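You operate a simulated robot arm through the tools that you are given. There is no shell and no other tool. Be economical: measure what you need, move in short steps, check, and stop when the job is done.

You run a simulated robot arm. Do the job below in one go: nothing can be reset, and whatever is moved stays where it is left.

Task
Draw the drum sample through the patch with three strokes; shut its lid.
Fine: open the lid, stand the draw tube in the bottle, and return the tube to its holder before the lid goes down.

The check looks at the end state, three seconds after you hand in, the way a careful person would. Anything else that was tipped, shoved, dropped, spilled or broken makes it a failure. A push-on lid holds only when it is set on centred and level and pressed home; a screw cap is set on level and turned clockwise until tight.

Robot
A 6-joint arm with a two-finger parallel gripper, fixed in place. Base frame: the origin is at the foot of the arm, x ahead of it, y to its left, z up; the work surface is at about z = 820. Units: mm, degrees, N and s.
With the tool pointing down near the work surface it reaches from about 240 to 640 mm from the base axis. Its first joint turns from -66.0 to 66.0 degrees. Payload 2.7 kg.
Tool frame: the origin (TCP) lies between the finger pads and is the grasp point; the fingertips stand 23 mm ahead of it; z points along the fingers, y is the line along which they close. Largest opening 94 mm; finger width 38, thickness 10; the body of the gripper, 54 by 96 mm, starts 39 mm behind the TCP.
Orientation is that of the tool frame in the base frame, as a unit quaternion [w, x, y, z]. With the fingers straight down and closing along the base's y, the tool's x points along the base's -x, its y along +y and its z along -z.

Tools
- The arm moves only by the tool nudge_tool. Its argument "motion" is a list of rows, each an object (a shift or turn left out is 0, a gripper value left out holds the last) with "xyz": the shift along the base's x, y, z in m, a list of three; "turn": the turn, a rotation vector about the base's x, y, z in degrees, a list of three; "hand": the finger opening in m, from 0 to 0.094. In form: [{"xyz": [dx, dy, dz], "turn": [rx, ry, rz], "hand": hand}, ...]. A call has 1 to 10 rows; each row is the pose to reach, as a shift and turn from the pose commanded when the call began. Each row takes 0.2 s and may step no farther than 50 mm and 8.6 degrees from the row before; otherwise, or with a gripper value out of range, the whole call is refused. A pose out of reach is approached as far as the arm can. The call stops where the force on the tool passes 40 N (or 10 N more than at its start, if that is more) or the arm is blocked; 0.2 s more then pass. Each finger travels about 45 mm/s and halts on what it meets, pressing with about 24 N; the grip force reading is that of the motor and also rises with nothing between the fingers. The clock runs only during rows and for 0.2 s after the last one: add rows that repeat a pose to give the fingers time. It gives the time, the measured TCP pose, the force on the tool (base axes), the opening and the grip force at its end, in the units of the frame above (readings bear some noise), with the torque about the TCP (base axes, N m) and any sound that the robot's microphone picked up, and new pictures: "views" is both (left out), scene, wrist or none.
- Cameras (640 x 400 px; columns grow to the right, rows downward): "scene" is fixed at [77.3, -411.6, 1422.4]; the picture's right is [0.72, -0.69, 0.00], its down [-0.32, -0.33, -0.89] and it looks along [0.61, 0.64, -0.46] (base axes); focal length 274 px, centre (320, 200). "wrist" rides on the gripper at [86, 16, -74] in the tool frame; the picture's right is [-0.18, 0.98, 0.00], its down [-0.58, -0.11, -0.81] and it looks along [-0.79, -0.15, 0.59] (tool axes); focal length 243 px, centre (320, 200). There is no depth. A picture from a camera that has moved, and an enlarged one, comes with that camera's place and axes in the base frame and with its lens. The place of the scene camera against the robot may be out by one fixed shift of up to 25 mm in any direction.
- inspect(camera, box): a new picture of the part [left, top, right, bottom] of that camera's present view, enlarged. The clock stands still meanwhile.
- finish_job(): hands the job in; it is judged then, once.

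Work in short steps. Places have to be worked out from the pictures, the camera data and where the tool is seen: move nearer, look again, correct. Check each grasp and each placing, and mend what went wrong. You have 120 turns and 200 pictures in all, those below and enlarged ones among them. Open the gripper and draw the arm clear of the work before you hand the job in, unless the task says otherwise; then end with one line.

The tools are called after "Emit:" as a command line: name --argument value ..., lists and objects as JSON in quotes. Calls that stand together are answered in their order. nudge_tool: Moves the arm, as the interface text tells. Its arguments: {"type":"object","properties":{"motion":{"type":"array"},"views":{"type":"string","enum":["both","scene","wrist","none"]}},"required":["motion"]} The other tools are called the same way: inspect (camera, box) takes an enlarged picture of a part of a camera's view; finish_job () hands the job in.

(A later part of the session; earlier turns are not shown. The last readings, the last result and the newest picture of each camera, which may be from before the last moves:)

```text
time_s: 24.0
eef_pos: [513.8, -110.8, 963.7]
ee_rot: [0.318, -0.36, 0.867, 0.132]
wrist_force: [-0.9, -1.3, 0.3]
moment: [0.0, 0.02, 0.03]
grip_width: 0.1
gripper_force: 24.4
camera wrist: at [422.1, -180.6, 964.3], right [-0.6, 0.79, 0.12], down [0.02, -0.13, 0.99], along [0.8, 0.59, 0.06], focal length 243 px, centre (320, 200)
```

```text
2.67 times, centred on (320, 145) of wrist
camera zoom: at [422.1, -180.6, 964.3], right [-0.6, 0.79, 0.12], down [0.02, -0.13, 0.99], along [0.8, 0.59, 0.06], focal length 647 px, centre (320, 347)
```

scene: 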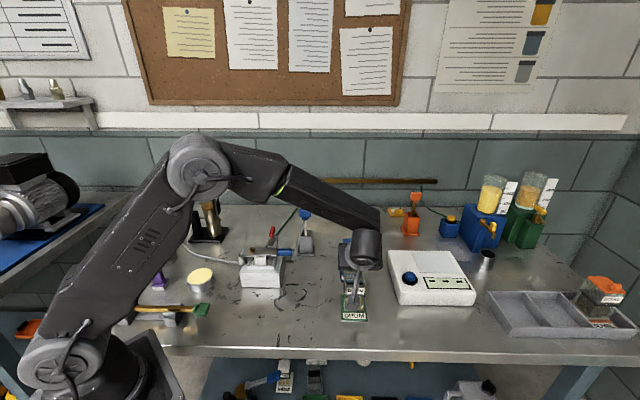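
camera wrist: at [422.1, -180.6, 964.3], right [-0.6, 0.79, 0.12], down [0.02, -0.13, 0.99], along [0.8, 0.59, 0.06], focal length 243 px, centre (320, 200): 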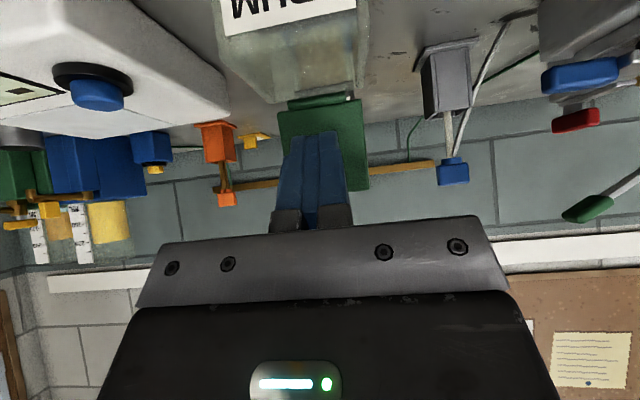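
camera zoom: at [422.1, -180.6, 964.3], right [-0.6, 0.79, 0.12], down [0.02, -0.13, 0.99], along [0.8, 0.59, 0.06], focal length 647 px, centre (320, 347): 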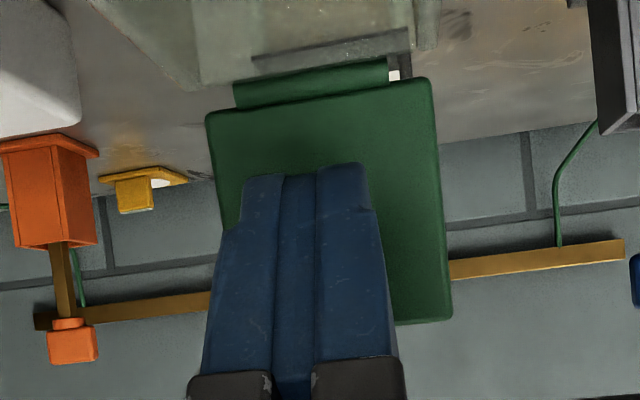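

The lid is about vertical or beyond. I'll back off and see whether it stays.

Emit:
nudge_tool --motion '[{"xyz": [-0.01, -0.01, 0.02]}, {"xyz": [-0.03, -0.03, 0.04]}, {"xyz": [-0.05, -0.05, 0.07], "turn": [-6, 6, 0]}, {"xyz": [-0.06, -0.06, 0.09], "turn": [-12, 12, 0]}, {"xyz": [-0.06, -0.06, 0.1], "turn": [-18, 18, 0]}, {"xyz": [-0.06, -0.06, 0.1], "turn": [-24, 24, 0]}, {"xyz": [-0.06, -0.06, 0.1], "turn": [-28.3, 28.3, 0]}]' --views "both"

Emit:
inspect --camera "wrist" --box '[220, 0, 420, 150]'

```text
time_s: 25.6
eef_pos: [454.9, -173.1, 1063.4]
ee_rot: [0.002, -0.383, 0.924, 0.0]
wrist_force: [-0.5, 0.0, -0.1]
moment: [-0.04, 0.0, 0.0]
grip_width: 0.1
gripper_force: 23.6
camera wrist: at [382.3, -222.1, 1136.8], right [-0.56, 0.83, 0.0], down [0.49, 0.33, 0.81], along [0.67, 0.46, -0.59], focal length 243 px, centre (320, 200)
```

scene: 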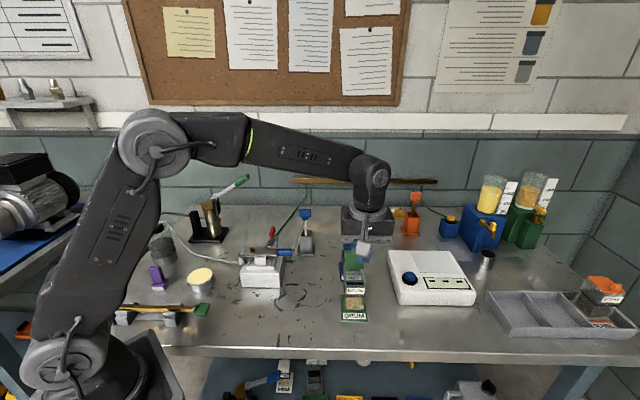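
wrist: 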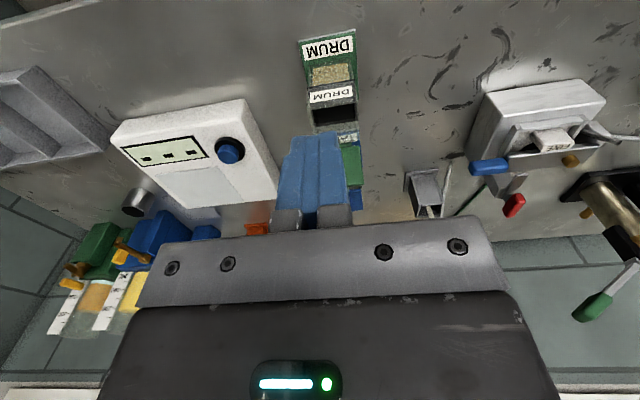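

```text
2.67 times, centred on (320, 75) of wrist
camera zoom: at [382.3, -222.1, 1136.8], right [-0.56, 0.83, 0.0], down [0.49, 0.33, 0.81], along [0.67, 0.46, -0.59], focal length 647 px, centre (320, 533)
```

zoom: 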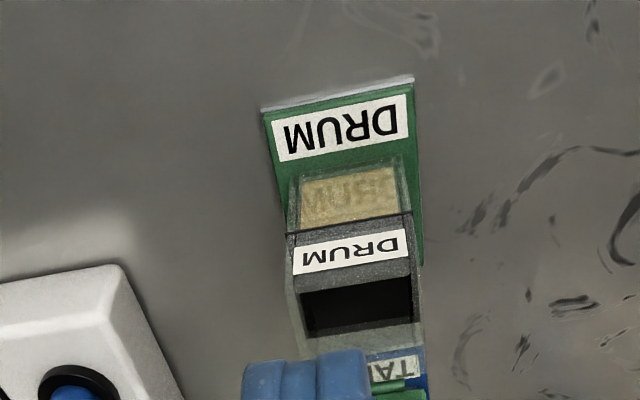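

The lid stays open. I'll look down into the mouth to see where the tube can stand.

Emit:
nudge_tool --motion '[{"xyz": [0.025, 0.02, 0.0], "hand": 0.06}, {"xyz": [0.05, 0.04, 0.0], "hand": 0.094}, {"xyz": [0.05, 0.04, 0.0], "hand": 0.094}]' --views "none"

Emit:
inspect --camera "wrist" --box '[220, 0, 420, 125]'

Emit:
inspect --camera "scene" --box '[310, 220, 400, 330]'

```text
time_s: 26.4
eef_pos: [506.3, -130.2, 1064.9]
ee_rot: [0.002, -0.382, 0.924, 0.001]
wrist_force: [0.0, 0.2, 0.1]
moment: [0.0, 0.03, -0.03]
grip_width: 67.7
gripper_force: 0.1
```

```text
3.20 times, centred on (320, 62) of wrist
camera zoom: at [433.9, -180.3, 1137.5], right [-0.56, 0.83, 0.0], down [0.49, 0.33, 0.81], along [0.67, 0.46, -0.59], focal length 776 px, centre (320, 640)
```

zoom: 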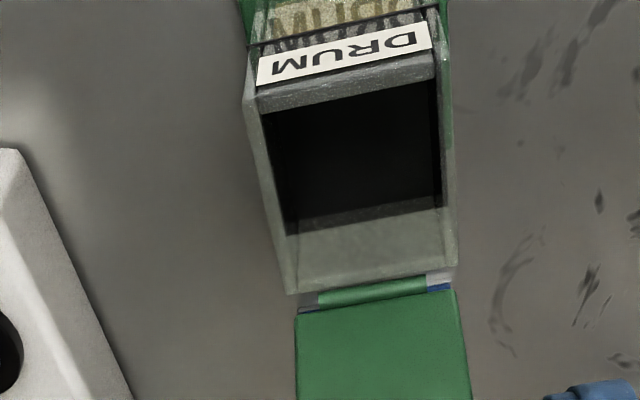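

```text
3.64 times, centred on (355, 275) of scene
camera zoom: at [77.4, -411.6, 1422.4], right [0.72, -0.69, 0.0], down [-0.32, -0.33, -0.89], along [0.61, 0.64, -0.46], focal length 995 px, centre (193, -73)
```

zoom: 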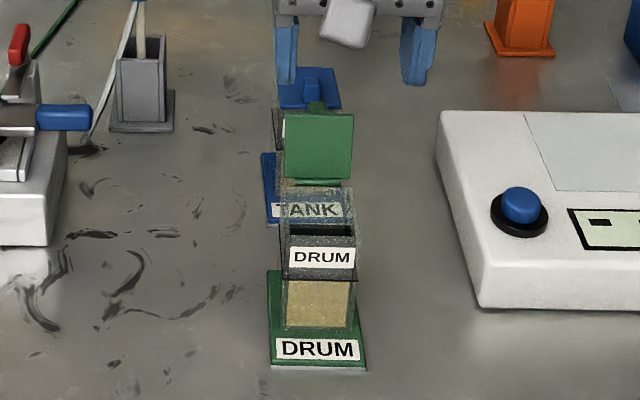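

The mouth is a wide square, with the liquid surface at the black line about halfway up. Now I'll move to the draw tube and its holder.

Emit:
nudge_tool --motion '[{"xyz": [-0.01, 0.045, 0.015]}, {"xyz": [-0.02, 0.09, 0.02]}, {"xyz": [-0.025, 0.135, 0.025]}, {"xyz": [-0.025, 0.18, 0.025]}, {"xyz": [-0.025, 0.225, 0.025]}, {"xyz": [-0.025, 0.27, 0.025]}, {"xyz": [-0.025, 0.3, 0.02]}, {"xyz": [-0.025, 0.3, 0.02]}]' --views "wrist"

Emit:
inspect --camera "wrist" --box '[220, 50, 420, 200]'

```text
time_s: 28.2
eef_pos: [480.2, 167.6, 1084.7]
ee_rot: [0.002, -0.382, 0.924, 0.001]
wrist_force: [0.7, 0.0, -0.9]
moment: [0.03, 0.0, 0.04]
grip_width: 94.0
gripper_force: 0.2
camera wrist: at [407.0, 118.1, 1158.6], right [-0.56, 0.83, 0.0], down [0.49, 0.33, 0.81], along [0.67, 0.46, -0.59], focal length 243 px, centre (320, 200)
```

wrist: 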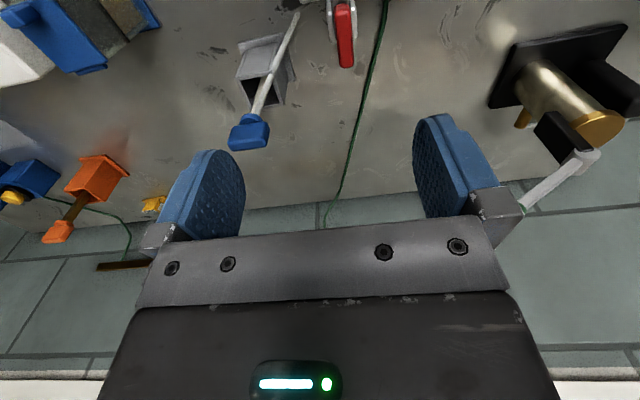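

```text
2.67 times, centred on (320, 125) of wrist
camera zoom: at [407.0, 118.1, 1158.6], right [-0.56, 0.83, 0.0], down [0.49, 0.33, 0.81], along [0.67, 0.46, -0.59], focal length 647 px, centre (320, 400)
```

zoom: 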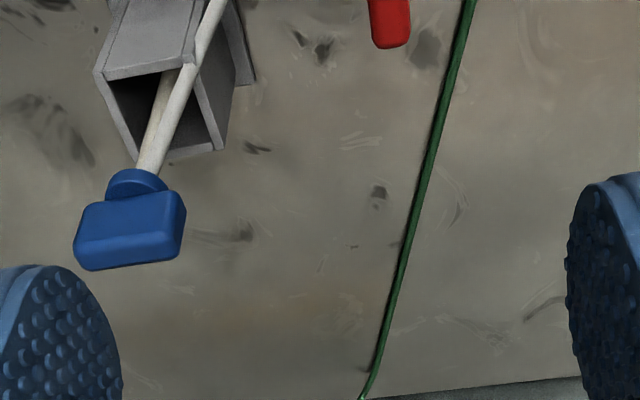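

The tube head is at about (569,148,972) with its ~40 mm axis along the tool's closing line. The holder top is at about z 896. I'll hover over the head at the same yaw.

Emit:
nudge_tool --motion '[{"xyz": [0.03, -0.007, -0.005], "hand": 0.07}, {"xyz": [0.06, -0.013, -0.015], "hand": 0.07}, {"xyz": [0.088, -0.02, -0.04], "hand": 0.07}, {"xyz": [0.088, -0.02, -0.04], "hand": 0.07}]' --views "wrist"

Emit:
inspect --camera "wrist" --box '[220, 50, 420, 200]'

```text
time_s: 29.2
eef_pos: [566.0, 145.6, 1043.8]
ee_rot: [0.003, -0.383, 0.924, 0.001]
wrist_force: [-0.1, -0.4, -0.8]
moment: [0.01, 0.02, 0.01]
grip_width: 69.9
gripper_force: 0.1
camera wrist: at [491.8, 96.4, 1117.4], right [-0.57, 0.82, 0.0], down [0.48, 0.33, 0.81], along [0.67, 0.46, -0.59], focal length 243 px, centre (320, 200)
```

wrist: 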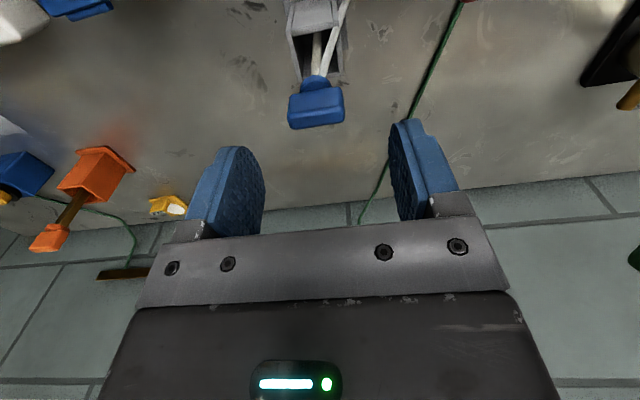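

```text
2.67 times, centred on (320, 125) of wrist
camera zoom: at [491.8, 96.4, 1117.4], right [-0.57, 0.82, 0.0], down [0.48, 0.33, 0.81], along [0.67, 0.46, -0.59], focal length 647 px, centre (320, 400)
```

zoom: 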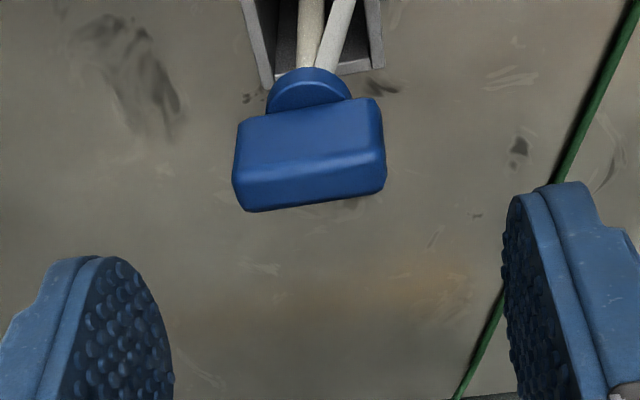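

The head spans about z 962–985 and is about 35 mm wide, offset about (+5,+2.5) mm from the tool axis. I'll descend to z≈970 and grip it.

Emit:
nudge_tool --motion '[{"xyz": [0.005, 0.0025, -0.03]}, {"xyz": [0.005, 0.0025, -0.06]}, {"xyz": [0.005, 0.0025, -0.073]}, {"xyz": [0.005, 0.0025, -0.073]}]' --views "wrist"

```text
time_s: 30.2
eef_pos: [572.5, 149.3, 969.5]
ee_rot: [0.003, -0.383, 0.924, 0.001]
wrist_force: [-0.6, -0.2, -0.8]
moment: [0.02, -0.01, 0.0]
grip_width: 70.0
gripper_force: 0.1
camera wrist: at [499.4, 100.1, 1042.1], right [-0.57, 0.82, 0.0], down [0.48, 0.33, 0.81], along [0.67, 0.46, -0.59], focal length 243 px, centre (320, 200)
```

wrist: 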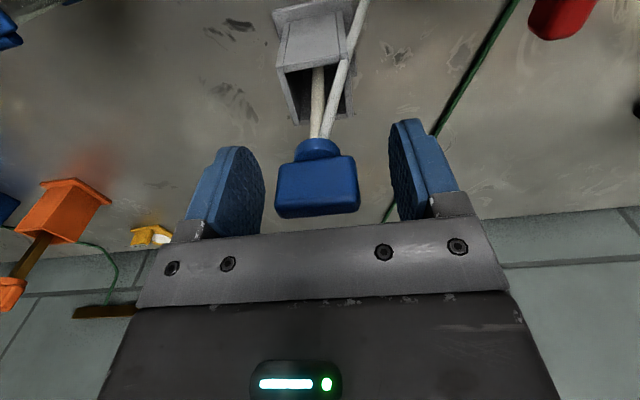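

The head sits centred between the fingers at TCP height. Closing.

Emit:
nudge_tool --motion '[{"xyz": [0, 0, 0], "hand": 0.04}, {"xyz": [0, 0, 0], "hand": 0.02}, {"xyz": [0, 0, 0], "hand": 0.02}, {"xyz": [0, 0, 0], "hand": 0.02}]' --views "wrist"

```text
time_s: 31.2
eef_pos: [572.3, 150.1, 969.9]
ee_rot: [0.002, -0.383, 0.924, 0.001]
wrist_force: [0.5, -0.4, 0.2]
moment: [-0.03, 0.01, 0.0]
grip_width: 37.4
gripper_force: 24.0
camera wrist: at [499.3, 100.1, 1042.4], right [-0.57, 0.82, 0.0], down [0.48, 0.33, 0.81], along [0.67, 0.46, -0.59], focal length 243 px, centre (320, 200)
```

wrist: 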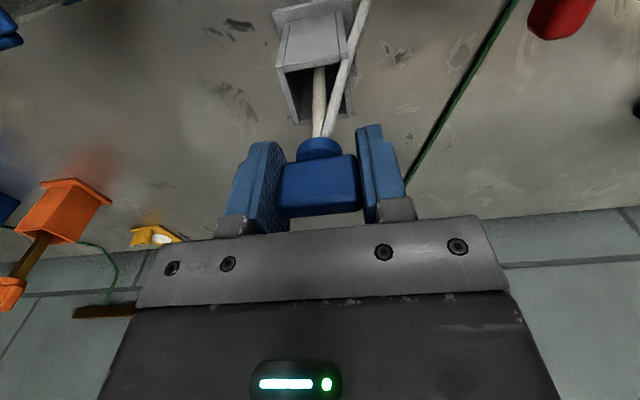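

The head is gripped at 37.4 mm, at pose (572.3,150,969.9), which I'll remember for returning it. Now I'll lift straight up.

Emit:
nudge_tool --motion '[{"xyz": [0, 0, 0.03]}, {"xyz": [0, 0, 0.06]}, {"xyz": [0, 0, 0.09]}, {"xyz": [0, 0, 0.12]}, {"xyz": [0, 0, 0.125]}]' --views "both"

Emit:
inspect --camera "scene" --box '[250, 150, 380, 270]'

```text
time_s: 32.4
eef_pos: [571.0, 153.3, 1093.4]
ee_rot: [0.002, -0.383, 0.924, 0.001]
wrist_force: [0.1, 0.0, 0.4]
moment: [0.0, -0.02, 0.01]
grip_width: 37.3
gripper_force: 24.0
camera wrist: at [498.2, 102.1, 1167.1], right [-0.57, 0.82, 0.0], down [0.49, 0.33, 0.81], along [0.67, 0.46, -0.59], focal length 243 px, centre (320, 200)
```

scene: 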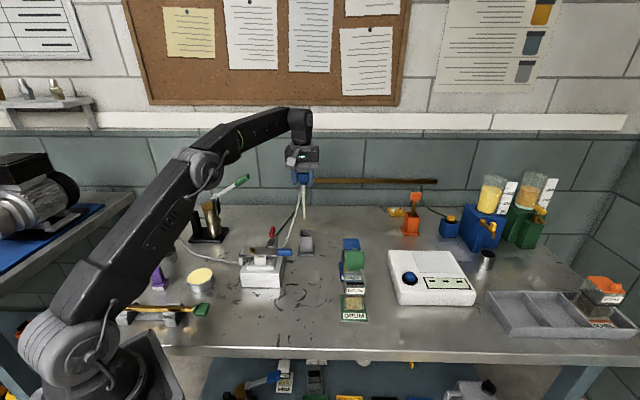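
wrist: 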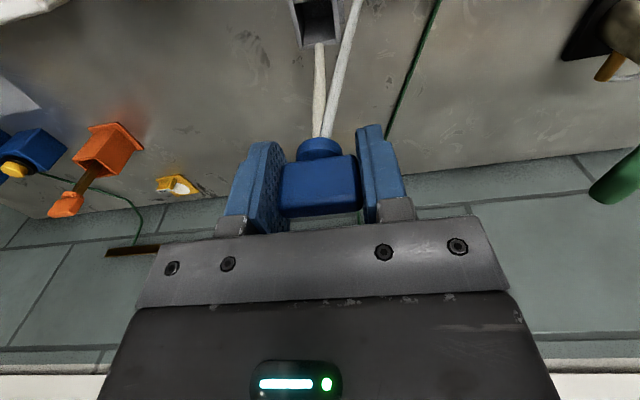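

```text
3.33 times, centred on (315, 210) of scene
camera zoom: at [77.3, -411.6, 1422.4], right [0.72, -0.69, 0.0], down [-0.32, -0.33, -0.89], along [0.61, 0.64, -0.46], focal length 912 px, centre (337, 167)
```

zoom: 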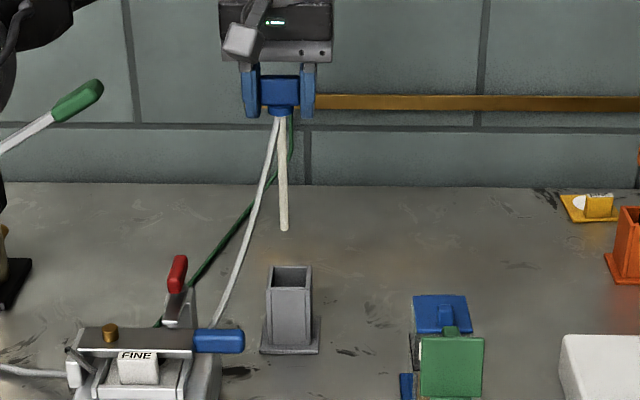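

The tube is about 115 mm long below the head and hangs straight, with its tip at about z 970. I'll carry it, slightly higher and passing in front of the open lid, to above the drum mouth.

Emit:
nudge_tool --motion '[{"xyz": [-0.03, -0.03, 0.017]}, {"xyz": [-0.055, -0.065, 0.02]}, {"xyz": [-0.08, -0.105, 0.02]}, {"xyz": [-0.09, -0.15, 0.02]}, {"xyz": [-0.095, -0.195, 0.02]}, {"xyz": [-0.09, -0.235, 0.02]}, {"xyz": [-0.075, -0.26, 0.02]}, {"xyz": [-0.063, -0.27, 0.02]}, {"xyz": [-0.063, -0.27, 0.02]}]' --views "both"

Emit:
inspect --camera "wrist" --box '[240, 0, 400, 150]'

Emit:
inspect --camera "scene" --box '[290, 170, 420, 330]'

```text
time_s: 34.4
eef_pos: [510.2, -120.6, 1115.6]
ee_rot: [0.002, -0.383, 0.924, 0.0]
wrist_force: [0.8, 0.2, -0.4]
moment: [0.0, 0.01, -0.01]
grip_width: 37.5
gripper_force: 24.1
camera wrist: at [437.4, -170.5, 1188.0], right [-0.57, 0.82, 0.0], down [0.48, 0.33, 0.81], along [0.67, 0.46, -0.59], focal length 243 px, centre (320, 200)
```

scene: 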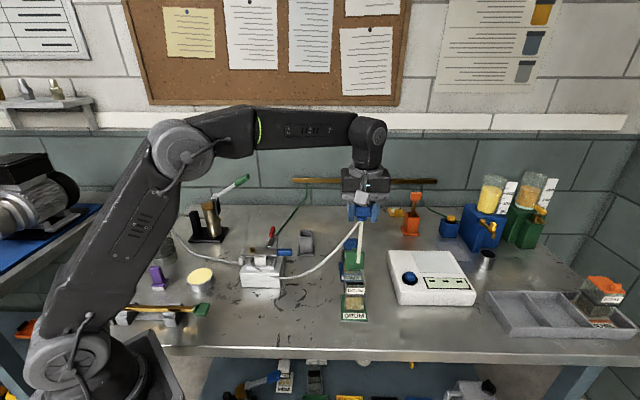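
wrist: 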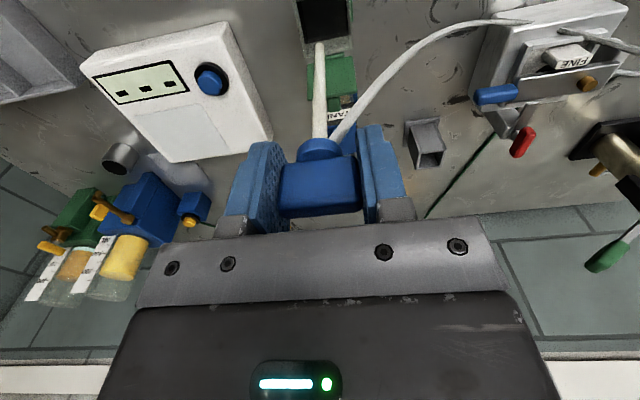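

```text
2.67 times, centred on (320, 75) of wrist
camera zoom: at [437.4, -170.5, 1188.0], right [-0.57, 0.82, 0.0], down [0.48, 0.33, 0.81], along [0.67, 0.46, -0.59], focal length 647 px, centre (320, 533)
```

zoom: 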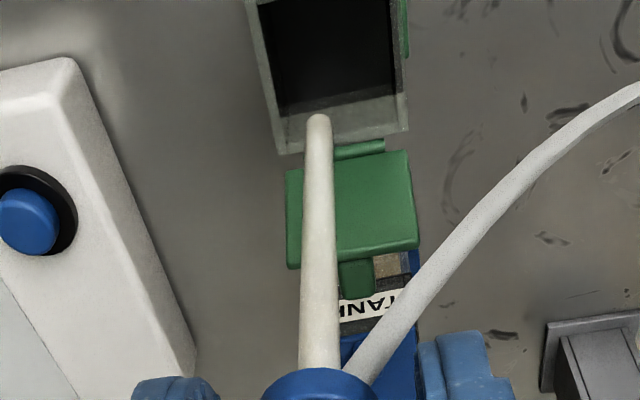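

```text
2.50 times, centred on (355, 250) of scene
camera zoom: at [77.3, -411.6, 1422.4], right [0.72, -0.69, 0.0], down [-0.32, -0.33, -0.89], along [0.61, 0.64, -0.46], focal length 684 px, centre (232, 75)
```

zoom: 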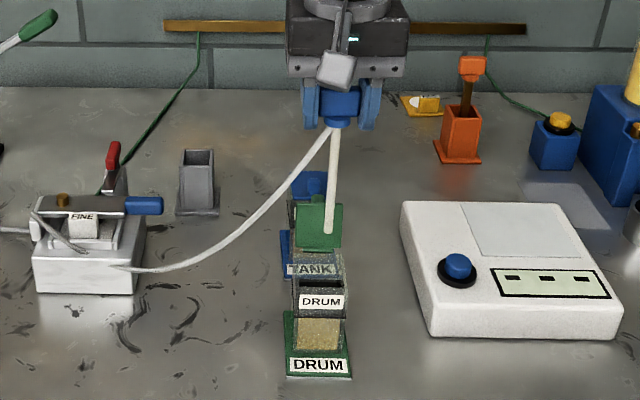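

The tip is over the mouth, perhaps a little toward the front. I'll shift 3 mm back and lower to rim level to check.

Emit:
nudge_tool --motion '[{"xyz": [0.002, 0.003, -0.02]}, {"xyz": [0.002, 0.003, -0.04]}, {"xyz": [0.002, 0.003, -0.04]}]' --views "none"

Emit:
inspect --camera "wrist" --box '[240, 0, 400, 150]'

Emit:
inspect --camera "scene" --box '[310, 220, 400, 330]'

```text
time_s: 35.2
eef_pos: [512.7, -118.2, 1075.4]
ee_rot: [0.003, -0.383, 0.924, 0.001]
wrist_force: [0.0, 0.1, -0.6]
moment: [0.02, -0.01, 0.02]
grip_width: 37.5
gripper_force: 23.8
```

```text
2.67 times, centred on (320, 75) of wrist
camera zoom: at [439.4, -167.3, 1147.9], right [-0.57, 0.82, 0.0], down [0.48, 0.33, 0.81], along [0.67, 0.46, -0.59], focal length 647 px, centre (320, 533)
```

zoom: 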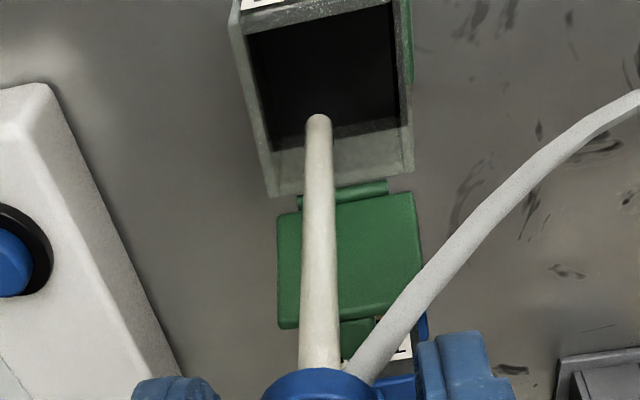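

```text
3.64 times, centred on (355, 275) of scene
camera zoom: at [77.3, -411.6, 1422.4], right [0.72, -0.69, 0.0], down [-0.32, -0.33, -0.89], along [0.61, 0.64, -0.46], focal length 995 px, centre (193, -73)
```

zoom: 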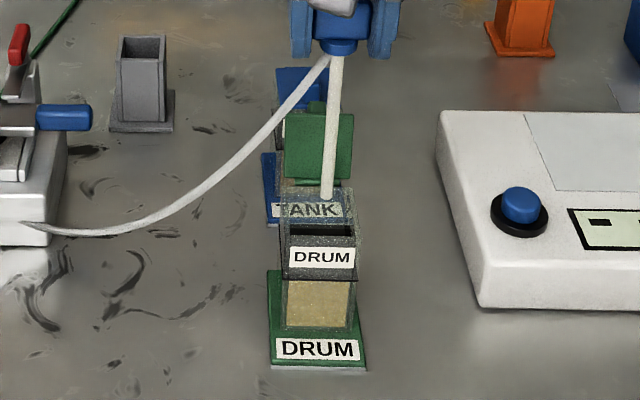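

The tip is centred over the mouth. I'll descend into the bottle.

Emit:
nudge_tool --motion '[{"xyz": [0, 0, -0.02]}, {"xyz": [0, 0, -0.04]}, {"xyz": [0, 0, -0.06]}, {"xyz": [0, 0, -0.08]}, {"xyz": [0, 0, -0.095]}]' --views "wrist"

Emit:
inspect --camera "scene" --box '[310, 220, 400, 330]'

```text
time_s: 36.4
eef_pos: [512.6, -117.2, 981.1]
ee_rot: [0.002, -0.383, 0.924, 0.001]
wrist_force: [0.4, -0.3, -0.8]
moment: [0.0, -0.02, 0.04]
grip_width: 37.5
gripper_force: 23.7
camera wrist: at [439.6, -167.5, 1053.9], right [-0.57, 0.82, 0.0], down [0.48, 0.33, 0.81], along [0.67, 0.46, -0.59], focal length 243 px, centre (320, 200)
```

wrist: 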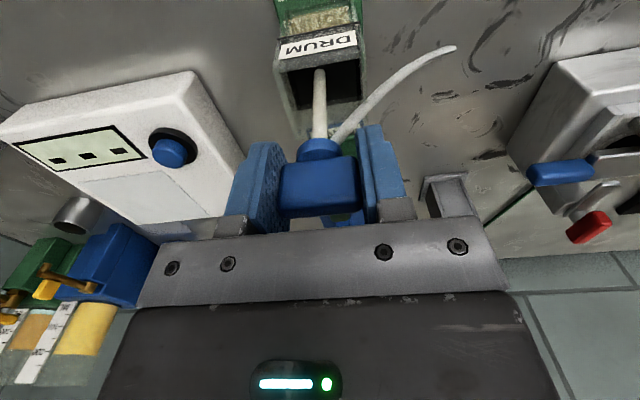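

```text
3.64 times, centred on (355, 275) of scene
camera zoom: at [77.3, -411.6, 1422.4], right [0.72, -0.69, 0.0], down [-0.32, -0.33, -0.89], along [0.61, 0.64, -0.46], focal length 995 px, centre (193, -73)
```

zoom: 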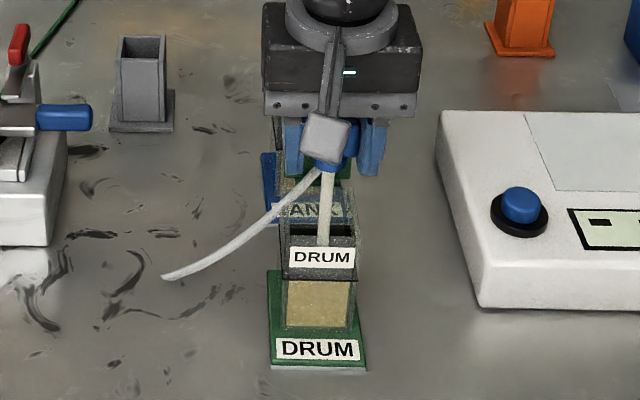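

Emit:
nudge_tool --motion '[{"xyz": [0, 0, -0.008]}, {"xyz": [0, 0, -0.016]}, {"xyz": [0, 0, -0.02]}]' --views "none"

```text
time_s: 37.2
eef_pos: [512.8, -116.6, 962.1]
ee_rot: [0.005, -0.383, 0.924, -0.001]
wrist_force: [0.1, 0.7, 18.9]
moment: [0.12, -0.01, 0.02]
grip_width: 37.9
gripper_force: 23.9
```

The tip has reached the bottle floor (19 N). I'll ease up 1.5 mm and release.

Emit:
nudge_tool --motion '[{"xyz": [0, 0, 0.0015]}, {"xyz": [0, 0, 0.0015], "hand": 0.045}, {"xyz": [0, 0, 0.0015], "hand": 0.06}, {"xyz": [0, 0, 0.0015], "hand": 0.06}]' --views "wrist"

Emit:
inspect --camera "scene" --box '[310, 220, 400, 330]'

```text
time_s: 38.2
eef_pos: [512.3, -117.6, 961.8]
ee_rot: [0.002, -0.382, 0.924, 0.0]
wrist_force: [-1.0, 0.4, 0.6]
moment: [-0.01, 0.01, 0.01]
grip_width: 60.1
gripper_force: 0.0
camera wrist: at [439.3, -167.2, 1035.2], right [-0.57, 0.82, 0.0], down [0.49, 0.33, 0.81], along [0.67, 0.46, -0.59], focal length 243 px, centre (320, 200)
```

wrist: 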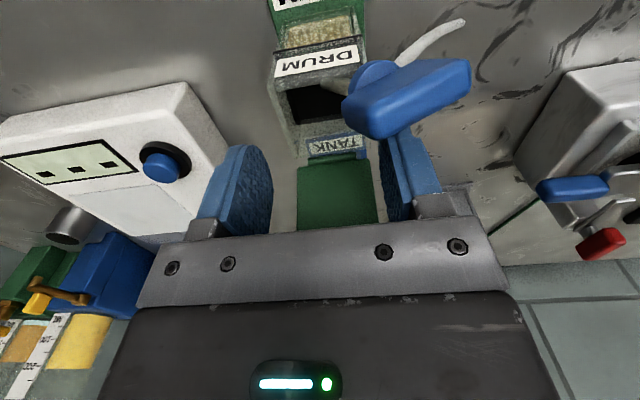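

```text
3.64 times, centred on (355, 275) of scene
camera zoom: at [77.3, -411.6, 1422.4], right [0.72, -0.69, 0.0], down [-0.32, -0.33, -0.89], along [0.61, 0.64, -0.46], focal length 995 px, centre (193, -73)
```

zoom: 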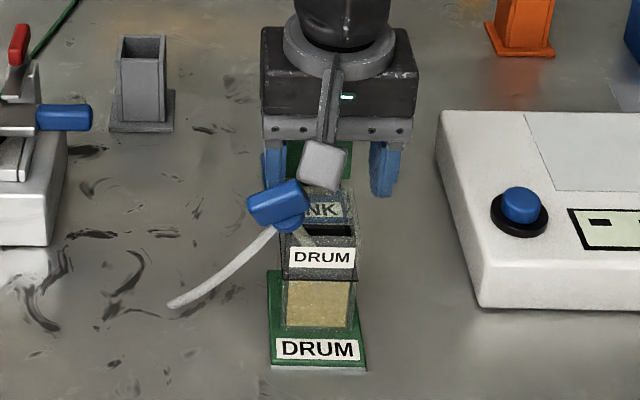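

The tube leans against the front-left of the rim but stands in the bottle. I'll raise straight up and check it.

Emit:
nudge_tool --motion '[{"xyz": [0, 0, 0.03]}, {"xyz": [0, 0, 0.07]}, {"xyz": [0, 0, 0.11]}, {"xyz": [0, 0, 0.13]}]' --views "wrist"

Emit:
inspect --camera "scene" --box '[310, 220, 400, 330]'

Emit:
inspect --camera "wrist" --box '[240, 0, 400, 150]'

```text
time_s: 39.2
eef_pos: [514.5, -118.6, 1093.9]
ee_rot: [0.003, -0.383, 0.924, 0.001]
wrist_force: [0.2, -0.3, 0.2]
moment: [-0.04, -0.03, 0.01]
grip_width: 60.0
gripper_force: 0.1
camera wrist: at [441.2, -167.8, 1166.2], right [-0.57, 0.82, 0.0], down [0.49, 0.33, 0.81], along [0.67, 0.46, -0.59], focal length 243 px, centre (320, 200)
```

wrist: 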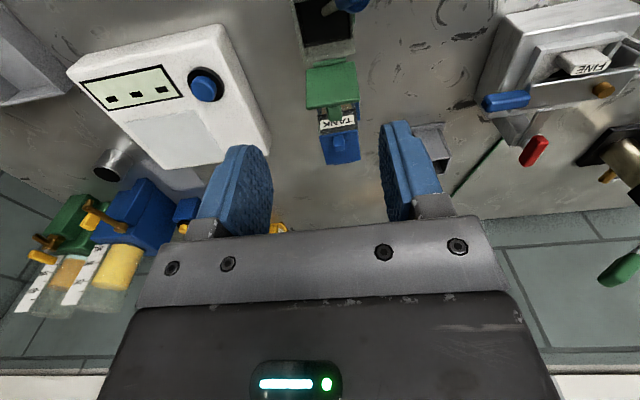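

```text
3.64 times, centred on (355, 275) of scene
camera zoom: at [77.3, -411.6, 1422.4], right [0.72, -0.69, 0.0], down [-0.32, -0.33, -0.89], along [0.61, 0.64, -0.46], focal length 995 px, centre (193, -73)
```

zoom: 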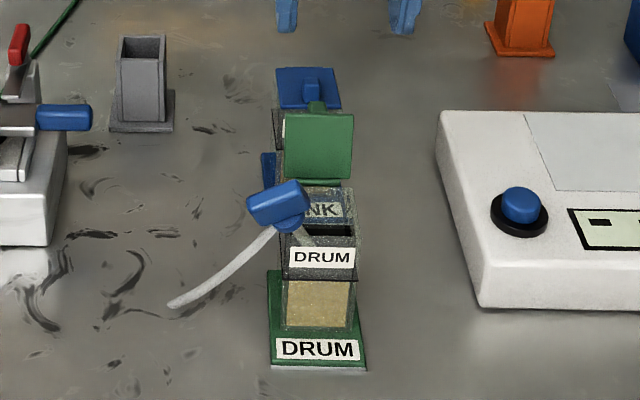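

```text
2.67 times, centred on (320, 75) of wrist
camera zoom: at [441.2, -167.8, 1166.2], right [-0.57, 0.82, 0.0], down [0.49, 0.33, 0.81], along [0.67, 0.46, -0.59], focal length 647 px, centre (320, 533)
```

zoom: 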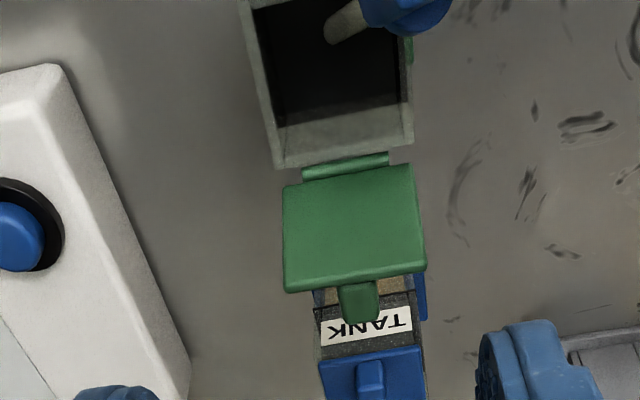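

The tube stands in the bottle, leaning on the rim. Now I'll swing toward the pump to look at its lever.

Emit:
nudge_tool --motion '[{"xyz": [-0.01, 0.045, 0.01]}, {"xyz": [-0.02, 0.09, 0.02]}, {"xyz": [-0.03, 0.135, 0.02]}, {"xyz": [-0.045, 0.18, 0.02]}, {"xyz": [-0.065, 0.225, 0.02]}, {"xyz": [-0.085, 0.268, 0.02]}, {"xyz": [-0.11, 0.31, 0.02]}, {"xyz": [-0.14, 0.348, 0.02]}, {"xyz": [-0.17, 0.385, 0.02]}, {"xyz": [-0.195, 0.42, 0.02]}]' --views "wrist"

Emit:
inspect --camera "scene" --box '[170, 150, 270, 260]'

```text
time_s: 41.4
eef_pos: [317.8, 302.5, 1111.3]
ee_rot: [0.003, -0.382, 0.924, 0.001]
wrist_force: [0.2, -0.4, -0.3]
moment: [-0.03, 0.01, -0.04]
grip_width: 60.0
gripper_force: 0.0
camera wrist: at [245.5, 252.8, 1183.6], right [-0.56, 0.83, 0.0], down [0.49, 0.33, 0.81], along [0.67, 0.46, -0.59], focal length 243 px, centre (320, 200)
```

wrist: 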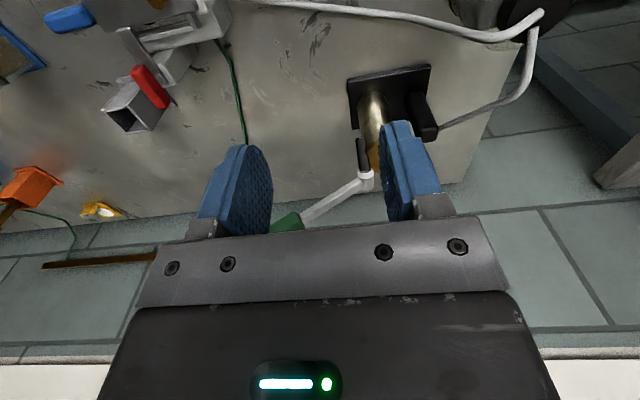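

```text
3.64 times, centred on (220, 205) of scene
camera zoom: at [77.3, -411.6, 1422.4], right [0.72, -0.69, 0.0], down [-0.32, -0.33, -0.89], along [0.61, 0.64, -0.46], focal length 995 px, centre (684, 182)
```

zoom: 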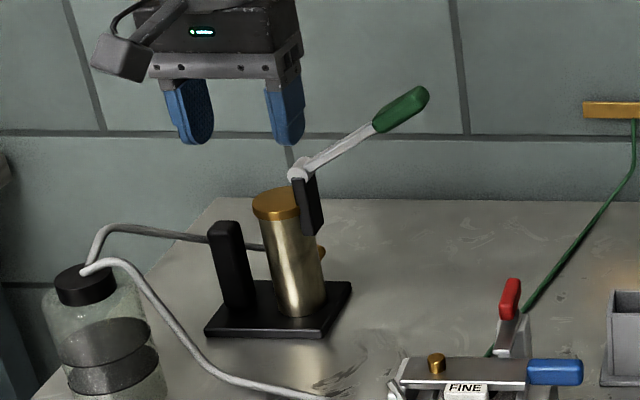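

The lever pivot is near (375,400,1021) and the green grip centre near (449,334,1078), about 30° above horizontal. I'll yaw the tool about 93°, so the fingers close across the lever plane with the camera on the far side from the pump, while moving above the grip.

Emit:
nudge_tool --motion '[{"xyz": [0.0, -0.03, 0.02], "turn": [0, 0, 8.4]}, {"xyz": [0.01, -0.05, 0.05], "turn": [0, 0, 16.8]}, {"xyz": [0.02, -0.05, 0.08], "turn": [0, 0, 25.2]}, {"xyz": [0.03, -0.05, 0.1], "turn": [0, 0, 33.6]}, {"xyz": [0.04, -0.05, 0.1], "turn": [0, 0, 42]}, {"xyz": [0.05, -0.05, 0.1], "turn": [0, 0, 50.4]}, {"xyz": [0.06, -0.045, 0.1], "turn": [0, 0, 58.8]}, {"xyz": [0.08, -0.035, 0.1], "turn": [0, 0, 67.2]}, {"xyz": [0.1, -0.02, 0.1], "turn": [0, 0, 75.6]}, {"xyz": [0.12, 0.0, 0.1], "turn": [0, 0, 84]}]' --views "wrist"

```text
time_s: 43.6
eef_pos: [436.9, 302.8, 1213.2]
ee_rot: [-0.001, 0.903, -0.429, -0.002]
wrist_force: [-0.6, -0.6, -0.4]
moment: [0.04, -0.02, -0.03]
grip_width: 59.9
gripper_force: 0.0
camera wrist: at [478.5, 225.0, 1286.1], right [-0.88, -0.48, 0.0], down [-0.28, 0.52, 0.81], along [-0.39, 0.71, -0.59], focal length 243 px, centre (320, 200)
```

wrist: 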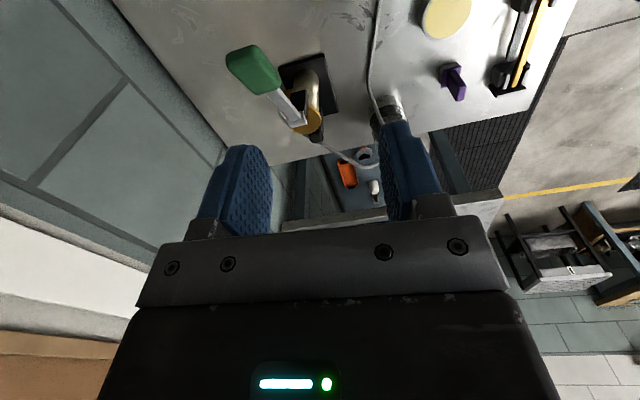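

Using wrist views only, the pivot is at (399,428,988) and the grip centre at (479,361,1039), so the scene camera is evidently shifted about 20 mm. I'll move over the grip and finish the yaw.

Emit:
nudge_tool --motion '[{"xyz": [0.015, 0.02, -0.025], "turn": [0, 0, 5.5]}, {"xyz": [0.03, 0.04, -0.06], "turn": [0, 0, 11]}, {"xyz": [0.042, 0.058, -0.1], "turn": [0, 0, 11]}, {"xyz": [0.042, 0.058, -0.103], "turn": [0, 0, 11]}]' --views "wrist"

Emit:
inspect --camera "wrist" --box '[220, 60, 420, 210]'

```text
time_s: 44.6
eef_pos: [478.4, 361.3, 1110.1]
ee_rot: [-0.001, 0.94, -0.341, -0.002]
wrist_force: [0.0, -0.5, -0.4]
moment: [-0.02, -0.03, 0.0]
grip_width: 60.3
gripper_force: 0.0
camera wrist: at [534.6, 293.2, 1182.8], right [-0.77, -0.64, 0.0], down [-0.37, 0.45, 0.81], along [-0.51, 0.62, -0.59], focal length 243 px, centre (320, 200)
```

wrist: 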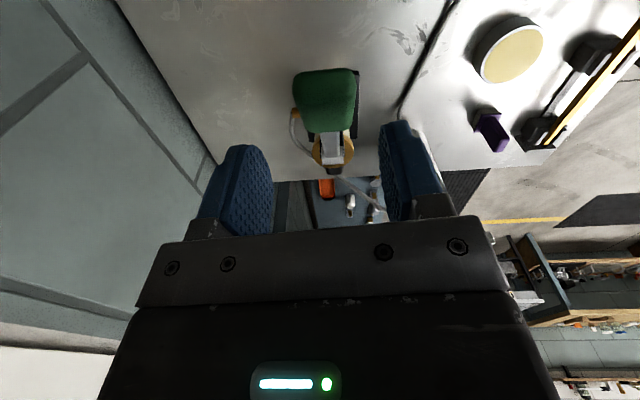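

```text
2.67 times, centred on (320, 135) of wrist
camera zoom: at [534.6, 293.2, 1182.8], right [-0.77, -0.64, 0.0], down [-0.37, 0.45, 0.81], along [-0.51, 0.62, -0.59], focal length 647 px, centre (320, 373)
```

zoom: 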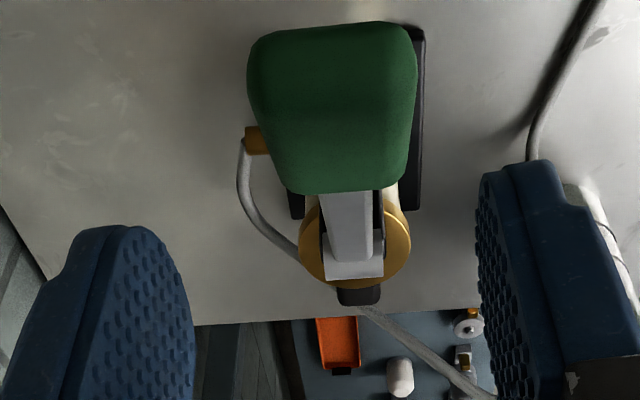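

The lever axis is really at 45°, so I'll correct the yaw by -5° and shift laterally 3 mm. Then I'll descend around the green grip.

Emit:
nudge_tool --motion '[{"xyz": [-0.002, -0.0023, -0.02], "turn": [0, 0, -5]}, {"xyz": [-0.002, -0.0023, -0.05], "turn": [0, 0, -5]}, {"xyz": [-0.002, -0.0023, -0.072], "turn": [0, 0, -5]}, {"xyz": [-0.002, -0.0023, -0.072], "turn": [0, 0, -5]}]' --views "wrist"

Emit:
inspect --camera "scene" --box '[170, 150, 270, 260]'

```text
time_s: 45.6
eef_pos: [477.4, 357.1, 1038.3]
ee_rot: [-0.001, 0.924, -0.382, -0.003]
wrist_force: [0.9, -0.1, -0.4]
moment: [-0.04, -0.01, -0.04]
grip_width: 59.7
gripper_force: 0.0
camera wrist: at [526.9, 283.5, 1112.1], right [-0.82, -0.57, 0.0], down [-0.33, 0.48, 0.81], along [-0.46, 0.67, -0.59], focal length 243 px, centre (320, 200)
```

wrist: 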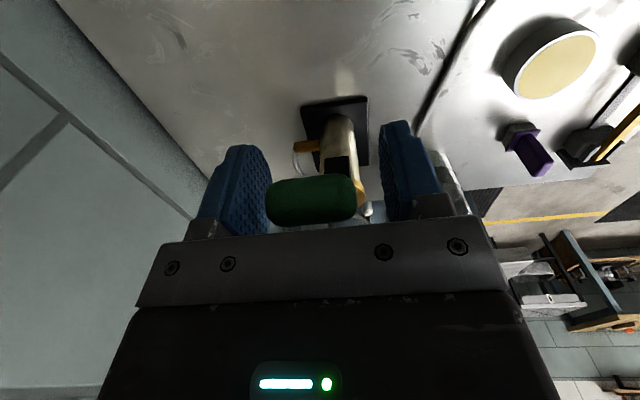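

```text
3.64 times, centred on (220, 205) of scene
camera zoom: at [77.3, -411.6, 1422.4], right [0.72, -0.69, 0.0], down [-0.32, -0.33, -0.89], along [0.61, 0.64, -0.46], focal length 995 px, centre (684, 182)
```

zoom: 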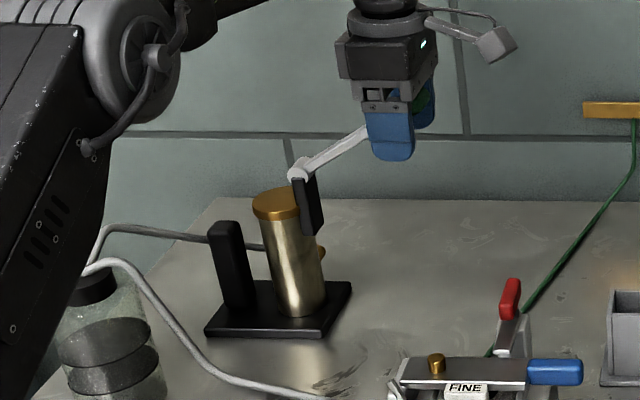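

The fingers straddle the grip. Closing.

Emit:
nudge_tool --motion '[{"xyz": [0, 0, 0], "hand": 0.04}, {"xyz": [0, 0, 0], "hand": 0.015}, {"xyz": [0, 0, 0], "hand": 0.015}, {"xyz": [0, 0, 0], "hand": 0.015}]' --views "wrist"

```text
time_s: 46.6
eef_pos: [476.6, 356.9, 1038.3]
ee_rot: [-0.001, 0.924, -0.383, -0.002]
wrist_force: [7.5, 6.4, -1.5]
moment: [0.01, -0.12, 0.05]
grip_width: 34.2
gripper_force: 45.5
camera wrist: at [527.2, 283.9, 1112.1], right [-0.82, -0.57, 0.0], down [-0.33, 0.48, 0.81], along [-0.46, 0.67, -0.59], focal length 243 px, centre (320, 200)
```

wrist: 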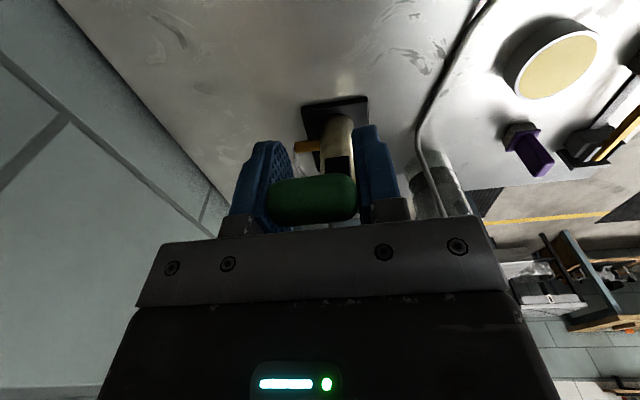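

The grip is held at 34 mm with a small side load, so I'll recentre by 1.5 mm. Then I'll start the down-stroke along the arc (radius 117 about the pivot), checking forces.

Emit:
nudge_tool --motion '[{"xyz": [0.0015, 0.0015, 0]}, {"xyz": [0.0043, -0.0013, -0.01]}, {"xyz": [0.0067, -0.0037, -0.02]}, {"xyz": [0.0082, -0.0052, -0.03]}, {"xyz": [0.0092, -0.0062, -0.04]}]' --views "none"

Emit:
inspect --camera "scene" --box '[170, 150, 270, 260]'

```text
time_s: 47.3
eef_pos: [481.0, 352.7, 1028.0]
ee_rot: [0.002, 0.923, -0.384, -0.004]
wrist_force: [-11.5, -7.3, 3.2]
moment: [0.1, -0.12, -0.48]
grip_width: 34.0
gripper_force: 45.3
stopped in row 3: the force on the tool passed its limit at 42 N (the readings are from after the stop); the commanded pose is now the measured one
```

```text
3.64 times, centred on (220, 205) of scene
camera zoom: at [77.0, -411.8, 1422.4], right [0.72, -0.69, 0.0], down [-0.32, -0.33, -0.89], along [0.61, 0.64, -0.46], focal length 995 px, centre (684, 182)
```

zoom: 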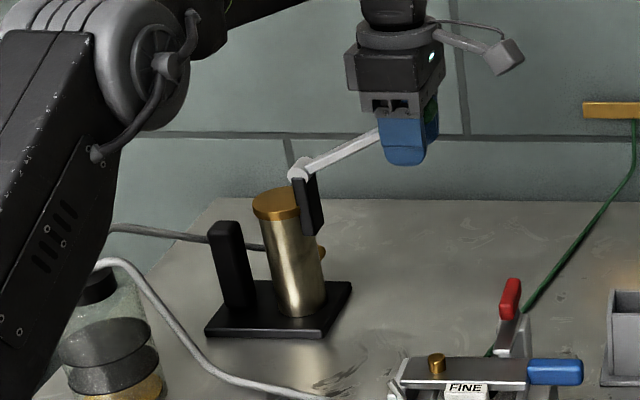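

That stopped at 42 N after about 10 mm. The waste jar shows some amber at the bottom, so the pump is likely drawing. I'll remove the side load and move more slowly.

Emit:
nudge_tool --motion '[{"xyz": [-0.0012, -0.0012, 0]}, {"xyz": [-0.0006, -0.0018, -0.003]}, {"xyz": [0.0, -0.0024, -0.006]}, {"xyz": [0.0005, -0.0029, -0.009]}, {"xyz": [0.001, -0.0034, -0.012]}]' --views "none"

Emit:
inspect --camera "scene" --box '[130, 150, 270, 300]'

```text
time_s: 48.5
eef_pos: [484.4, 350.9, 1014.8]
ee_rot: [-0.001, 0.924, -0.383, -0.002]
wrist_force: [12.7, 4.7, 17.6]
moment: [0.64, 1.07, 0.45]
grip_width: 33.7
gripper_force: 45.0
```

```text
2.67 times, centred on (200, 225) of scene
camera zoom: at [77.5, -411.6, 1422.4], right [0.72, -0.69, 0.0], down [-0.32, -0.33, -0.89], along [0.61, 0.64, -0.46], focal length 729 px, centre (640, 133)
```

zoom: 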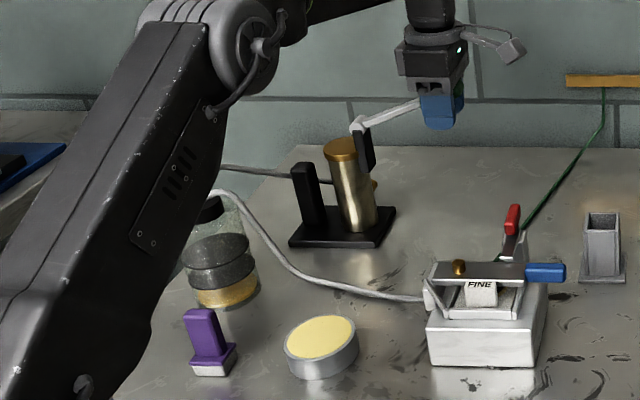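

Amber is now in the waste jar, so the draw works and the patch seals. The grip torque is notable, so I'll tilt the tool along with the lever as I continue slowly down.

Emit:
nudge_tool --motion '[{"xyz": [0.0007, -0.0007, -0.005], "turn": [2.6, 2.6, 0]}, {"xyz": [0.0014, -0.0014, -0.0104], "turn": [5.2, 5.2, 0]}, {"xyz": [0.0018, -0.0018, -0.0155], "turn": [7.8, 7.8, 0]}, {"xyz": [0.002, -0.002, -0.0205], "turn": [10.5, 10.5, 0]}, {"xyz": [0.0021, -0.0021, -0.0256], "turn": [13.1, 13.1, 0]}, {"xyz": [0.0021, -0.0021, -0.0307], "turn": [15.7, 15.7, 0]}, {"xyz": [0.0018, -0.0018, -0.0358], "turn": [18.3, 18.3, 0]}, {"xyz": [0.0015, -0.0015, -0.0408], "turn": [20.9, 20.9, 0]}, {"xyz": [0.001, -0.001, -0.0459], "turn": [23.5, 23.5, 0]}, {"xyz": [0.0004, -0.0004, -0.0509], "turn": [26.2, 26.2, 0]}]' --views "none"

Emit:
inspect --camera "scene" --box '[130, 150, 270, 300]'

```text
time_s: 50.6
eef_pos: [484.5, 348.9, 975.5]
ee_rot: [-0.115, 0.881, -0.364, -0.28]
wrist_force: [-14.3, -6.8, 10.6]
moment: [-0.93, -0.63, -1.41]
grip_width: 33.9
gripper_force: 45.1
stopped in row 10: the force on the tool passed its limit at 50 N (the readings are from after the stop); the commanded pose is now the measured one
```

```text
2.67 times, centred on (200, 225) of scene
camera zoom: at [76.8, -411.8, 1422.4], right [0.72, -0.69, 0.0], down [-0.32, -0.33, -0.89], along [0.61, 0.64, -0.46], focal length 729 px, centre (640, 133)
```

zoom: 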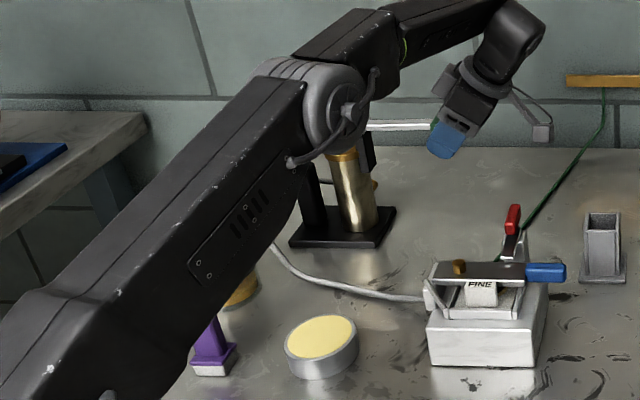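

The lever is about level and the call stopped at 50 N, which may be the lower end stop. I'll relieve the side load and probe slightly further down to find out.

Emit:
nudge_tool --motion '[{"xyz": [-0.0013, -0.0007, 0.0]}, {"xyz": [-0.0013, -0.0007, -0.003]}, {"xyz": [-0.0014, -0.0006, -0.006]}]' --views "scene"

```text
time_s: 51.5
eef_pos: [485.8, 350.3, 975.5]
ee_rot: [-0.121, 0.882, -0.362, -0.278]
wrist_force: [-7.5, -3.2, 7.2]
moment: [-1.66, -0.51, -0.67]
grip_width: 33.8
gripper_force: 44.9
stopped in row 3: the force on the tool passed its limit at 40 N (the readings are from after the stop); the commanded pose is now the measured one
```

scene: 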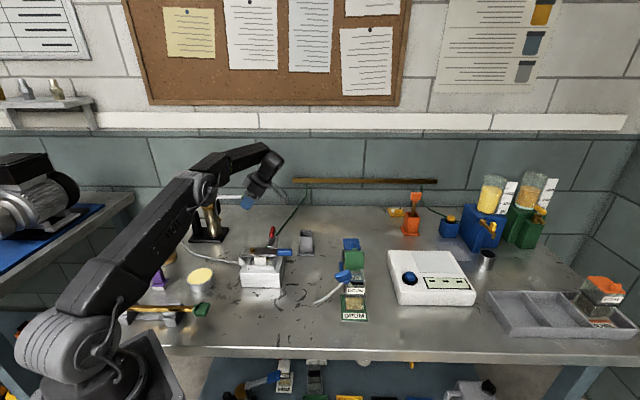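

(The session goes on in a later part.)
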